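You operate a simulated robot arm through the tools that you are given. There is no shell and no other tool. Be economical: measure what you need, move in short steps, check, and stop when the job is done.

Carry out the task below with a simulated robot arm. There is one attempt and no reset: what you move stays moved.

JOB
Fetch the plant in the white pot and set it on the small pink plate.

It is judged by the outcome, as a careful person would: the job done as asked, and still so three seconds after it is handed in. It fails if anything else is knocked over, pushed out of place, dropped, spilled or broken.

ROBOT AND FRAMES
A 7-joint arm with a two-finger parallel gripper, fixed in place. Base frame: the origin is at the foot of the arm, x ahead of it, y to its left, z up; the work surface is at about z = 0. Units: cm, degrees, N and s.
With the tool pointing down near the work surface it reaches from about 24 to 62 cm from the base axis. Its first joint turns from -66.0 to 66.0 degrees. Payload 2.6 kg.
The tool frame sits at the grasp point between the pads (the TCP): z along the fingers, y along the line on which they close. The tips reach 3 cm beyond it. The gripper opens to 9.4 cm. The fingers are 2.8 cm wide and 1 cm thick; the gripper's body (5 by 9.6 cm) begins 5.5 cm behind the TCP.
Orientation is told as [roll, pitch, yaw] about the base's x, y, z axes, in that order, counted from this pose: with the fingers straight down and closing along the base's y, the tool's x points along the base's -x, its y along +y and its z along -z.

CONTROLS
- The arm moves only by the tool step_arm. Its argument "increments" is a list of rows, each a list of 2 entries, a list of its own where there are three numbers: the shift along the base's x, y, z in mm, then the turn, a rotation vector about the base's x, y, z in degrees. In form: [[[tx, ty, tz], [ax, ay, az]], ...]. A call has 1 to 8 rows; each row is the pose to reach, as a shift and turn from the pose commanded when the call began. "jaw" is the gripper command, from -1 (fully open) to 1 (shut), values between in proportion, set as the call begins (left out, the last holds). Rows are played at 5 a second. More than 5 cm and 8.6 degrees between two rows, or a gripper value outside its range, and nothing of the call is played. A pose out of reach is approached as far as the arm can. The call stops where the force on the tool passes 40 N (or 10 N more than at its start, if that is more) or the arm is blocked; 0.2 s more then pass. Each finger travels about 7.2 cm/s and halts on what it meets, pressing with about 39 N; the grip force reading is that of the motor and also rises with nothing between the fingers. The clock runs only during rows and for 0.2 s after the last one: add rows that repeat a pose to give the fingers time. It gives the time, the measured TCP pose, the force on the tool (base axes), the opening and the grip force at its end, in the units of the frame above (readings bear some noise).
- Cameras (640 x 400 px; columns grow to the right, rows downward): "scene" is fixed at [3.42, 43.52, 55.12]; the picture's right is [-0.77, -0.64, 0.00], its down [-0.44, 0.52, -0.73] and it looks along [0.47, -0.56, -0.68] (base axes); focal length 313 px, centre (320, 200). "wrist" rides on the gripper at [-3.7, 0, -5.8] in the tool frame; the picture's right is [0.00, -1.00, 0.00], its down [0.97, 0.00, -0.24] and it looks along [0.24, 0.00, 0.97] (tool axes); focal length 218 px, centre (320, 200).
- snapshot(camera): a new picture of that camera. It takes no simulated time.
- pixel_to_xyz(camera, pixels): for up to 12 pixels [column, row] of the newest picture of that camera ("zoom" is the newest enlarged one), the place [x, y, z] in the base frame of the surface seen there, good to about 0.3 cm. It takes no simulated time.
- inspect(camera, box): a new picture of the part [left, top, right, bottom] of that camera's present view, enlarged. It takes no simulated time.
- finish_job(): hands the job in; it is judged then, once.

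Go step by step. Measure first, check grasps and placings, and put right what went wrong. The budget is 60 turns and 22 pictures, counting those below and the enlarged ones. Unless the task says otherwise, let go and move clear before handing in, and close with one line.

The tools are called after "Request:" as a command line: name --argument value ..., lists and objects as JSON in quotes. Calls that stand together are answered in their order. step_arm: Moves the arm, as the interface text tells. Its arguments: {"type":"object","properties":{"increments":{"type":"array","items":{"type":"array"}},"jaw":{"type":"number"}},"required":["increments"]} The other tools are called the same way: snapshot (camera) takes a picture; pixel_to_xyz (camera, pixels) gives the place of the surface under pixels of a picture; inspect (camera, box) takes an enlarged picture of a part of a camera's view; finish_job () hands the job in.

At the start:

```text
clock: 0.0
tcp_pos: [41.79, 10.94, 26.06]
orientation: [0.0, -0.1, 0.0]
contact_force: [0.0, -0.1, 0.2]
finger_gap: 9.38
grasp_force: 0.0
```

scene: 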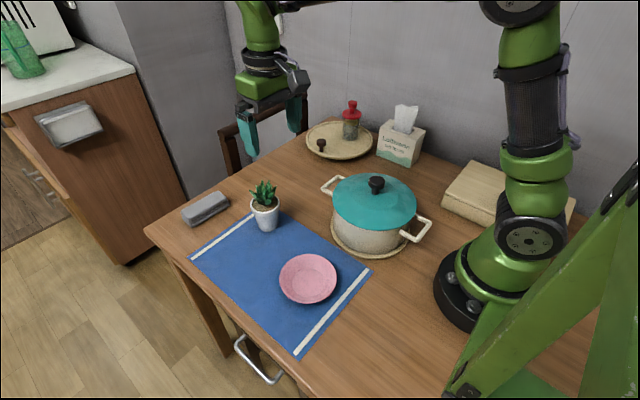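
wrist: 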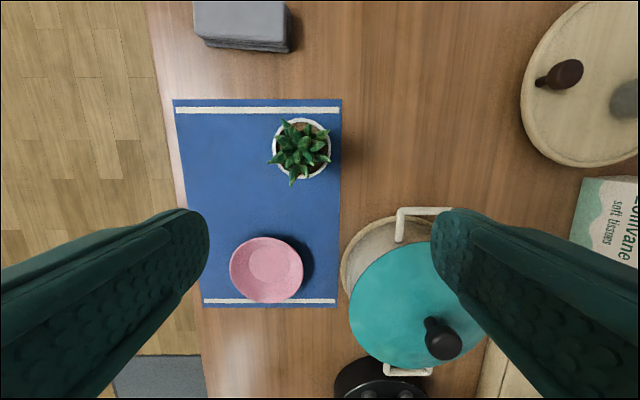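

The plant sits near scene pixel (265,208) and the plate near (308,278). I'll measure both, along with the pot's neighbours.

Request:
inspect --camera "scene" --box '[220, 160, 380, 320]'

Request:
pixel_to_xyz --camera "wrist" --pixels '[[301, 119], [330, 150], [301, 181], [273, 150], [300, 148], [266, 265], [231, 270], [302, 270], [266, 238], [266, 302], [398, 240], [350, 150]]'

Request:
pixel_to_xyz --camera "scene" --pixels '[[264, 183], [252, 205], [278, 205], [266, 212], [267, 229], [308, 283], [281, 278], [336, 278], [308, 303], [327, 187], [335, 210], [376, 180]]'

```text
2.50 times, centred on (300, 240) of scene
```

zoom: 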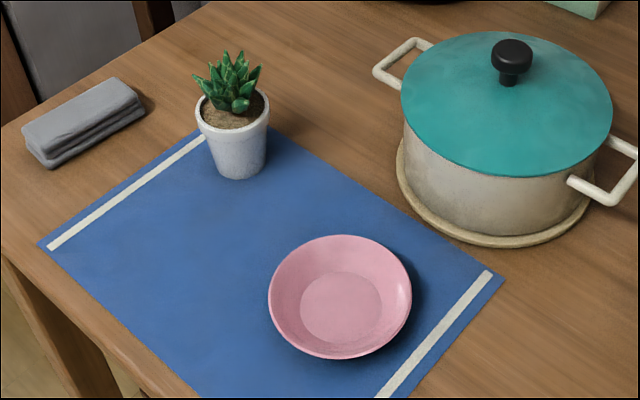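

```text
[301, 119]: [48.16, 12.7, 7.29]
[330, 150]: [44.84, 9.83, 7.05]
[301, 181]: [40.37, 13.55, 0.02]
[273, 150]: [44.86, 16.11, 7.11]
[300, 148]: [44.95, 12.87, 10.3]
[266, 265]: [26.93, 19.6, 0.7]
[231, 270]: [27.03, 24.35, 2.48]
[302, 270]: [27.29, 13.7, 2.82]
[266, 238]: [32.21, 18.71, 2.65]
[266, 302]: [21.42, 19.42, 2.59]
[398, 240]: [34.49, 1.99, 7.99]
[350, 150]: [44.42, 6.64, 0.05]
```

```text
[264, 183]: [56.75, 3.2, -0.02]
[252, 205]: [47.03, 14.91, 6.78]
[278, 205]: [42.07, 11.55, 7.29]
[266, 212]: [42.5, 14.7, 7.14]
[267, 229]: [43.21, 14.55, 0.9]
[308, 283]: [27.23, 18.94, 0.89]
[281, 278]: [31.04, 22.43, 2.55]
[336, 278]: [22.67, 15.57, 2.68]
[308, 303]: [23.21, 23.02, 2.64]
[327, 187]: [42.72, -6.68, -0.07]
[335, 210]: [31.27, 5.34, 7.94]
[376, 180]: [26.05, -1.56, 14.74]
```

The pot rim is about 6.5 cm wide at z≈7.2, centred near (44.8, 13.0). The plate is centred near (27, 19.1), with its floor at 0.8 and its rim at 2.7. I'll check the leaf height and move above the plant.

Request:
pixel_to_xyz --camera "zoom" --pixels '[[240, 56], [227, 58], [240, 66], [215, 70], [228, 76], [258, 70], [240, 104], [198, 83], [200, 110], [268, 110], [233, 128], [240, 177]]'

Request:
step_arm --increments '[[[15, 10, -30], [0, 0, 0]], [[30, 21, -60], [0, 0, 0]], [[30, 21, -60], [0, 0, 0]]]' --jaw -1

Request:
snapshot --camera "wrist"

```text
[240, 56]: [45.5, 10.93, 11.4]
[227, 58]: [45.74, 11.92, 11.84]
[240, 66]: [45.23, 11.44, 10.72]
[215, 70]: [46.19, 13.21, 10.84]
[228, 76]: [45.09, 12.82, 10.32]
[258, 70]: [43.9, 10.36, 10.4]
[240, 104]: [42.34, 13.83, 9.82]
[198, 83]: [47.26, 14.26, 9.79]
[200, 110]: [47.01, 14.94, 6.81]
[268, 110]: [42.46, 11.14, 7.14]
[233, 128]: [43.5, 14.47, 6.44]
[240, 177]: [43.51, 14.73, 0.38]
```

```text
clock: 0.8
tcp_pos: [44.95, 13.17, 20.17]
orientation: [-0.1, 0.0, -0.1]
contact_force: [0.5, 0.2, 0.2]
finger_gap: 9.4
grasp_force: 0.1
```

```text
18 pictures are left
```

wrist: 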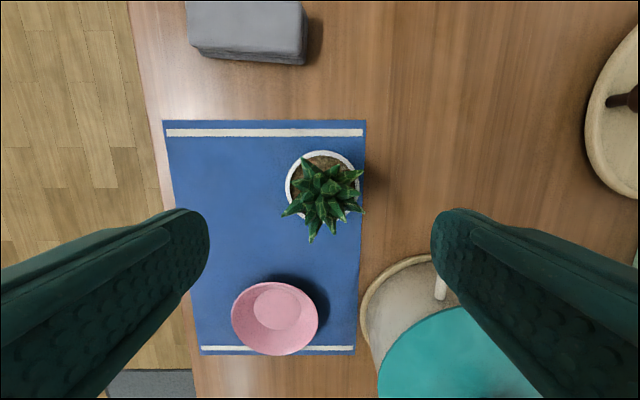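

The rim (columns 286–360) is centred between the fingers. Leaf tips reach about 11.8, so TCP z 6.8 keeps the gripper body above them. Descending now.

Request:
step_arm --increments '[[[-1, -2, -35], [0, 0, 0]], [[-1, -2, -70], [0, 0, 0]], [[-1, -2, -100], [0, 0, 0]], [[-1, -2, -120], [0, 0, 0]], [[-1, -2, -133], [0, 0, 0]], [[-1, -2, -133], [0, 0, 0]]]'

Request:
snapshot --camera "wrist"

Request:
inspect --camera "scene" --box '[200, 120, 340, 260]'

```text
clock: 2.2
tcp_pos: [44.64, 12.79, 7.12]
orientation: [0.0, -0.1, 0.0]
contact_force: [0.1, -0.2, 1.3]
finger_gap: 9.41
grasp_force: 0.1
```

```text
17 pictures are left
```

wrist: 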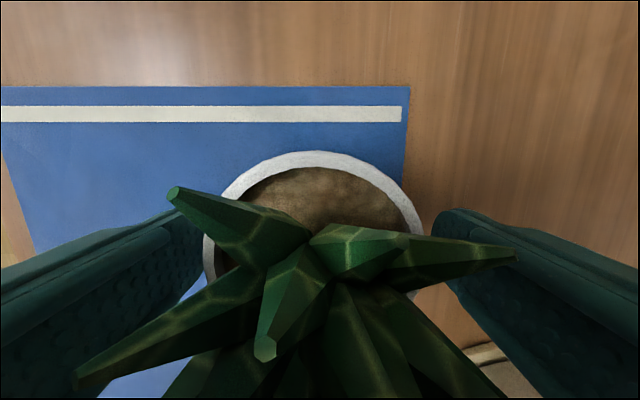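

```text
2.86 times, centred on (270, 190) of scene
```

zoom: 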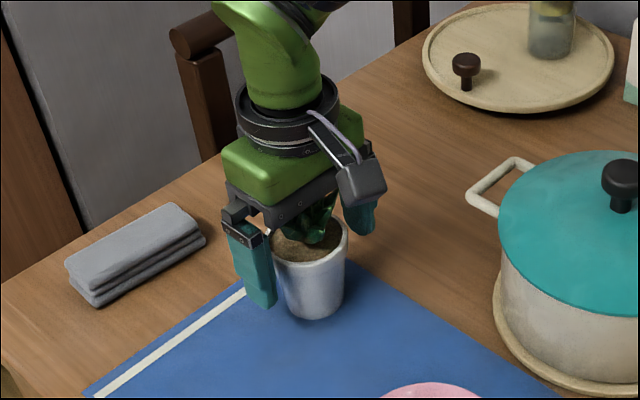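

The fingers straddle the pot with no hard contact. Before closing, I'll check whether the leaf tips at (512,255) and (172,192) stick out into the fingers' path.

Request:
pixel_to_xyz --camera "wrist" --pixels '[[508, 256], [450, 255], [176, 193], [82, 378], [206, 245], [422, 225], [320, 155], [265, 345]]'

```text
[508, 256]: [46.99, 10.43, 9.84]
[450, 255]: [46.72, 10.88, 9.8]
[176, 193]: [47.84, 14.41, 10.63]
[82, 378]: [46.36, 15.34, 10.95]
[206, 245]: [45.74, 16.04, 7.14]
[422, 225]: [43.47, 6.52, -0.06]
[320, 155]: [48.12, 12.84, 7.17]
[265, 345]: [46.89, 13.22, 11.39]
```

Leaf tips near the fingers lie between y 10.4 and 15.3, inside the rim span of 9.6–16.1. Closing.

Request:
step_arm --increments '[[[0, 0, 0], [0, 0, 0]], [[0, 0, 0], [0, 0, 0]], [[0, 0, 0], [0, 0, 0]], [[0, 0, 0], [0, 0, 0]]]' --jaw 1

```text
clock: 3.2
tcp_pos: [44.65, 12.79, 7.08]
orientation: [0.0, 0.0, 0.0]
contact_force: [-0.2, 0.4, 0.4]
finger_gap: 7.95
grasp_force: 39.1
```

The gap stopped at 7.95 cm, wider than the ~6.5 cm rim, so something else may be between the fingers. Looking closer.

Request:
snapshot --camera "wrist"

Request:
inspect --camera "scene" --box '[230, 160, 310, 240]'

```text
15 pictures are left
```

wrist: 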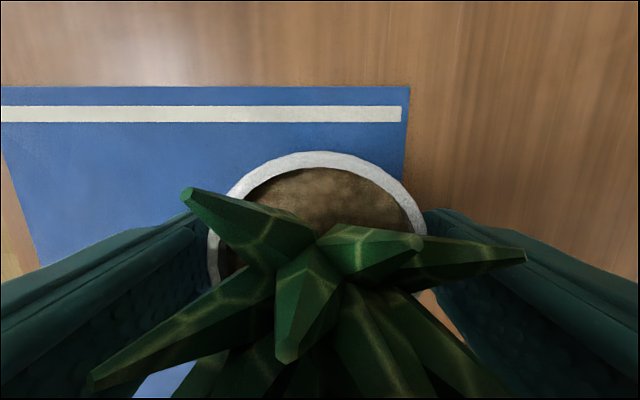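

```text
5.00 times, centred on (270, 200) of scene
```

zoom: 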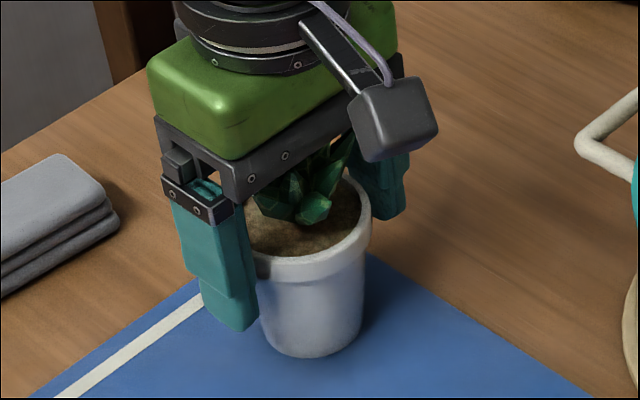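

The pot shifted slightly with the fingers, so the fingers do grip it, perhaps on the leaves. I'll lift 1.5 cm as a test and look.

Request:
step_arm --increments '[[[0, 0, 5], [0, 0, 0]], [[0, 0, 10], [0, 0, 0]], [[0, 0, 15], [0, 0, 0]], [[0, 0, 15], [0, 0, 0]]]'

Request:
inspect --camera "scene" --box '[230, 160, 310, 240]'

```text
clock: 4.2
tcp_pos: [44.63, 12.88, 8.33]
orientation: [0.0, 0.0, 0.0]
contact_force: [0.0, -0.7, -2.5]
finger_gap: 7.96
grasp_force: 38.6
```

```text
5.00 times, centred on (270, 200) of scene
```

zoom: 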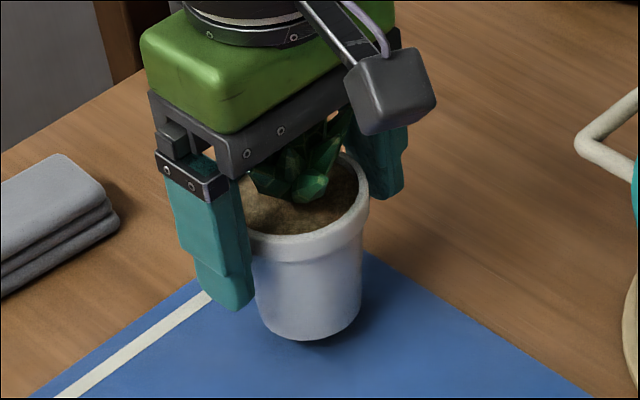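

The pot is off the table, level and holding (about 2.5 N load). I'll raise it further and carry it gently over the plate centre at (26.85, 19.0).

Request:
step_arm --increments '[[[0, 0, 20], [0, 0, 0]], [[0, 0, 40], [0, 0, 0]], [[-15, 5, 55], [0, 0, 0]], [[-35, 12, 60], [0, 0, 0]], [[-55, 19, 60], [0, 0, 0]], [[-75, 26, 60], [0, 0, 0]], [[-90, 31, 60], [0, 0, 0]], [[-90, 31, 60], [0, 0, 0]]]'

Request:
step_arm --increments '[[[-15, 5, 0], [0, 0, 0]], [[-35, 12, 0], [0, 0, 0]], [[-55, 18, 0], [0, 0, 0]], [[-75, 25, 0], [0, 0, 0]], [[-90, 30, 0], [0, 0, 0]], [[-90, 30, 0], [0, 0, 0]]]'

Request:
snapshot --camera "scene"

Request:
snapshot --camera "wrist"

```text
clock: 6.0
tcp_pos: [35.36, 15.97, 14.45]
orientation: [0.0, 0.1, 0.0]
contact_force: [0.1, 0.7, -3.3]
finger_gap: 7.96
grasp_force: 39.2
```

```text
clock: 7.4
tcp_pos: [26.39, 19.04, 14.5]
orientation: [0.1, 0.0, 0.1]
contact_force: [0.7, -0.3, -2.6]
finger_gap: 7.97
grasp_force: 38.9
```

```text
12 pictures are left
```

scene: 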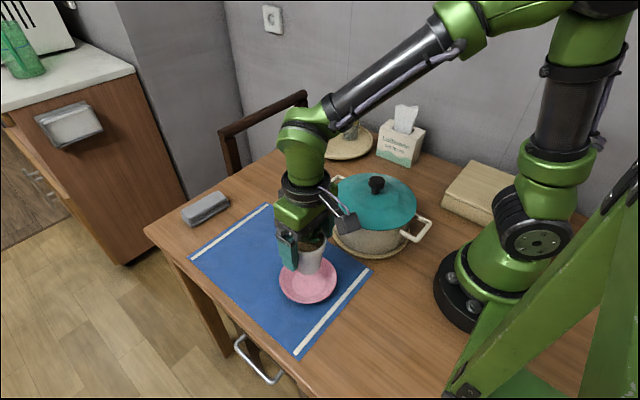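

```text
11 pictures are left
```

wrist: 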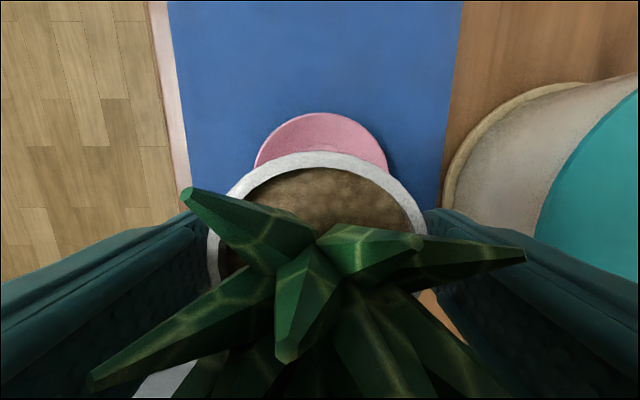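

The pot hangs over the plate. I'll measure the front rim at (320,154) and the pot bottom to place it exactly.

Request:
inspect --camera "scene" --box '[260, 220, 360, 320]'

Request:
pixel_to_xyz --camera "wrist" --pixels '[[320, 155], [214, 255], [415, 215], [320, 116]]'

```text
4.00 times, centred on (310, 270) of scene
```

zoom: 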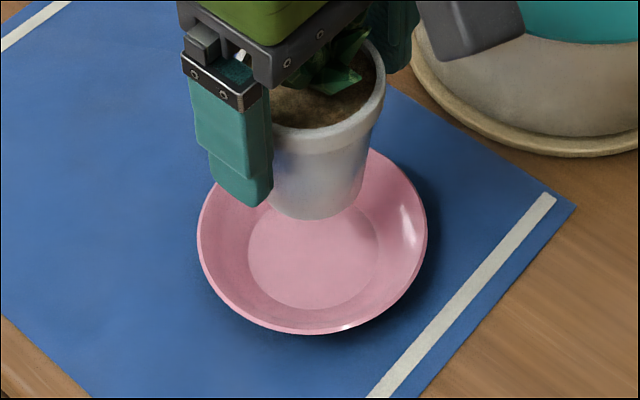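

```text
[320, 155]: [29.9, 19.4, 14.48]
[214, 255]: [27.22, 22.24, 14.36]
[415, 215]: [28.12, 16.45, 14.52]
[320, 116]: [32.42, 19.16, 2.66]
```

The pot centre is about (26.7, 19.2) with its rim at 14.5, so the bottom is at about 7.3 and needs to drop roughly 6.5 cm. I'll go down 6 cm with a small centring correction, slowing at the end.

Request:
step_arm --increments '[[[1, -1, -20], [0, 0, 0]], [[1, -1, -35], [0, 0, 0]], [[1, -1, -47], [0, 0, 0]], [[1, -1, -55], [0, 0, 0]], [[1, -1, -60], [0, 0, 0]], [[1, -1, -60], [0, 0, 0]], [[1, -1, -60], [0, 0, 0]]]'

Request:
inspect --camera "scene" --box '[260, 220, 360, 320]'

```text
clock: 9.0
tcp_pos: [26.55, 18.85, 8.1]
orientation: [0.1, 0.0, 0.1]
contact_force: [-0.4, -0.8, -3.4]
finger_gap: 7.97
grasp_force: 39.2
```

```text
4.00 times, centred on (310, 270) of scene
```

zoom: 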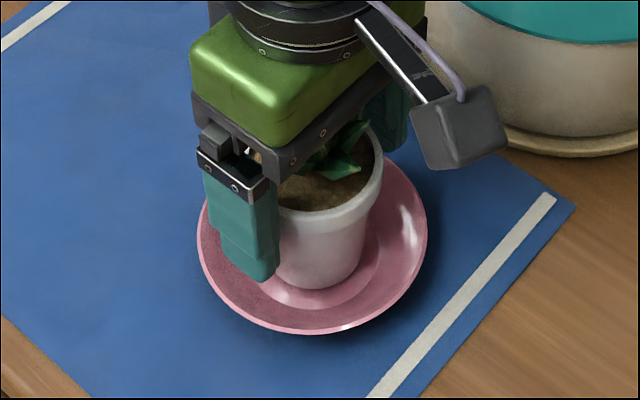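

Load is still fully on the gripper (-3.4 N), so the pot is just above the plate floor. I'll lower in 1 mm steps until it takes weight.

Request:
step_arm --increments '[[[0, 0, -1], [0, 0, 0]], [[0, 0, -2], [0, 0, 0]], [[0, 0, -2], [0, 0, 0]]]'

```text
clock: 9.8
tcp_pos: [26.55, 18.92, 7.99]
orientation: [0.0, 0.1, 0.0]
contact_force: [0.0, 0.4, -2.7]
finger_gap: 7.97
grasp_force: 39.1
```

Request:
step_arm --increments '[[[0, 0, -1], [0, 0, 0]], [[0, 0, -2], [0, 0, 0]], [[0, 0, -2], [0, 0, 0]], [[0, 0, -2], [0, 0, 0]]]'

```text
clock: 10.8
tcp_pos: [26.62, 18.94, 8.0]
orientation: [0.1, 0.0, 0.0]
contact_force: [1.2, -0.8, -3.6]
finger_gap: 7.95
grasp_force: 38.9
```

The load is still about -3 N, so it isn't seated yet. Continuing down slowly.

Request:
step_arm --increments '[[[0, 0, -1], [0, 0, 0]], [[0, 0, -2], [0, 0, 0]], [[0, 0, -3], [0, 0, 0]], [[0, 0, -3], [0, 0, 0]], [[0, 0, -3], [0, 0, 0]]]'

Request:
inspect --camera "scene" --box '[260, 220, 360, 320]'

Request:
pixel_to_xyz --camera "zoom" --pixels '[[320, 280], [320, 286], [320, 291], [320, 300], [330, 212]]'

```text
clock: 12.0
tcp_pos: [26.71, 18.92, 7.68]
orientation: [0.1, -0.2, 0.0]
contact_force: [-3.8, 1.2, 26.2]
finger_gap: 7.97
grasp_force: 38.8
```

```text
4.00 times, centred on (310, 270) of scene
```

zoom: 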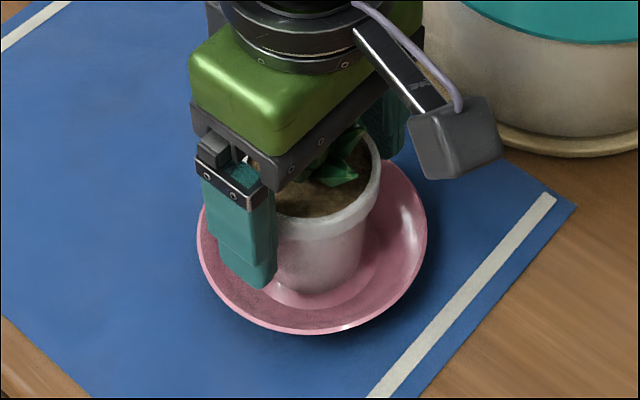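

```text
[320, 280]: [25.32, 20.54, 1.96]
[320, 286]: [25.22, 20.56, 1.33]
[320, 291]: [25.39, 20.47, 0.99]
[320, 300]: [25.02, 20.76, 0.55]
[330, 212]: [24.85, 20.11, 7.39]
```

Contact is now firm (+26 N), so the pot is seated on the plate floor. I'll back off 1 mm to relieve the pressing, then open.

Request:
step_arm --increments '[[[0, 0, 1], [0, 0, 0]], [[0, 0, 1], [0, 0, 0]], [[0, 0, 1], [0, 0, 0]]]'

```text
clock: 12.8
tcp_pos: [26.63, 18.84, 7.69]
orientation: [-0.1, 0.0, -0.1]
contact_force: [3.1, 2.2, 7.1]
finger_gap: 7.98
grasp_force: 38.9
```

The push is down to 7 N, so I'm releasing now.

Request:
step_arm --increments '[[[0, 0, 0], [0, 0, 0]], [[0, 0, 0], [0, 0, 0]], [[0, 0, 0], [0, 0, 0]], [[0, 0, 0], [0, 0, 0]]]' --jaw -1

Request:
inspect --camera "scene" --box '[260, 220, 360, 320]'

```text
clock: 13.8
tcp_pos: [26.55, 18.91, 7.77]
orientation: [0.0, 0.1, -0.1]
contact_force: [0.0, 0.7, -0.1]
finger_gap: 9.37
grasp_force: 0.1
```

```text
4.00 times, centred on (310, 270) of scene
```

zoom: 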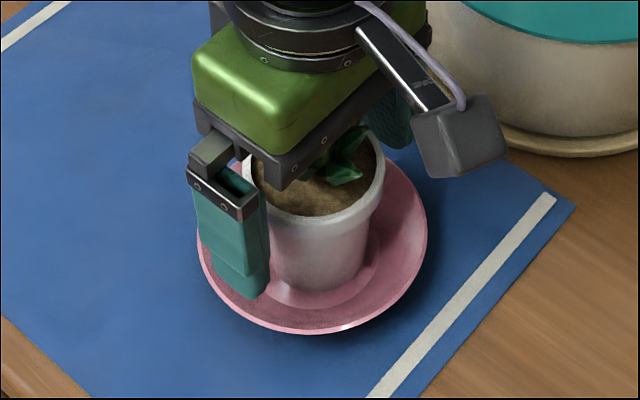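

The fingers are open with no force, and the pot stands upright in the plate. I'll go straight up.

Request:
step_arm --increments '[[[0, 0, 10], [0, 0, 0]], [[0, 0, 25], [0, 0, 0]], [[0, 0, 50], [0, 0, 0]], [[0, 0, 85], [0, 0, 0]], [[0, 0, 120], [0, 0, 0]], [[30, -15, 140], [0, 0, 0]], [[60, -30, 150], [0, 0, 0]], [[60, -30, 150], [0, 0, 0]]]'

Request:
snapshot --camera "scene"

Request:
snapshot --camera "wrist"

```text
clock: 15.6
tcp_pos: [32.51, 16.07, 22.7]
orientation: [0.0, 0.1, 0.0]
contact_force: [0.4, 0.4, 0.0]
finger_gap: 9.4
grasp_force: 0.0
```

```text
6 pictures are left
```

scene: 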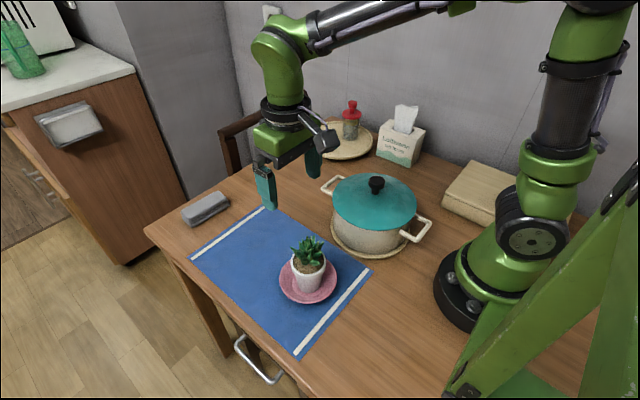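

```text
5 pictures are left
```

wrist: 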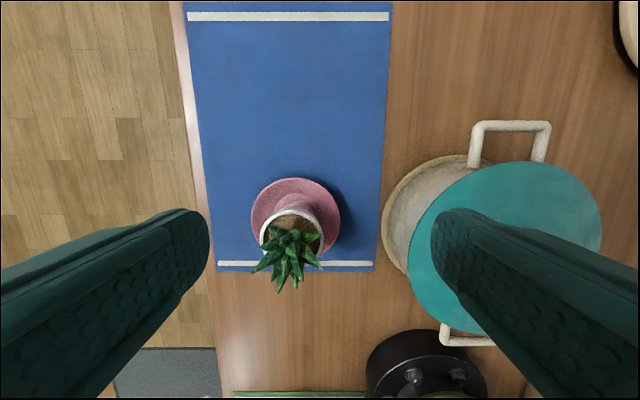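

The plant stands upright in the middle of the pink plate (scene pixels (308,270)). Everything else is where it was and the arm is clear, so I'm handing in.

Request:
finish_job

```text
The job is handed in.
```

The plant in the white pot is standing upright on the small pink plate; the last pictures show nothing else moved, and the arm is clear.
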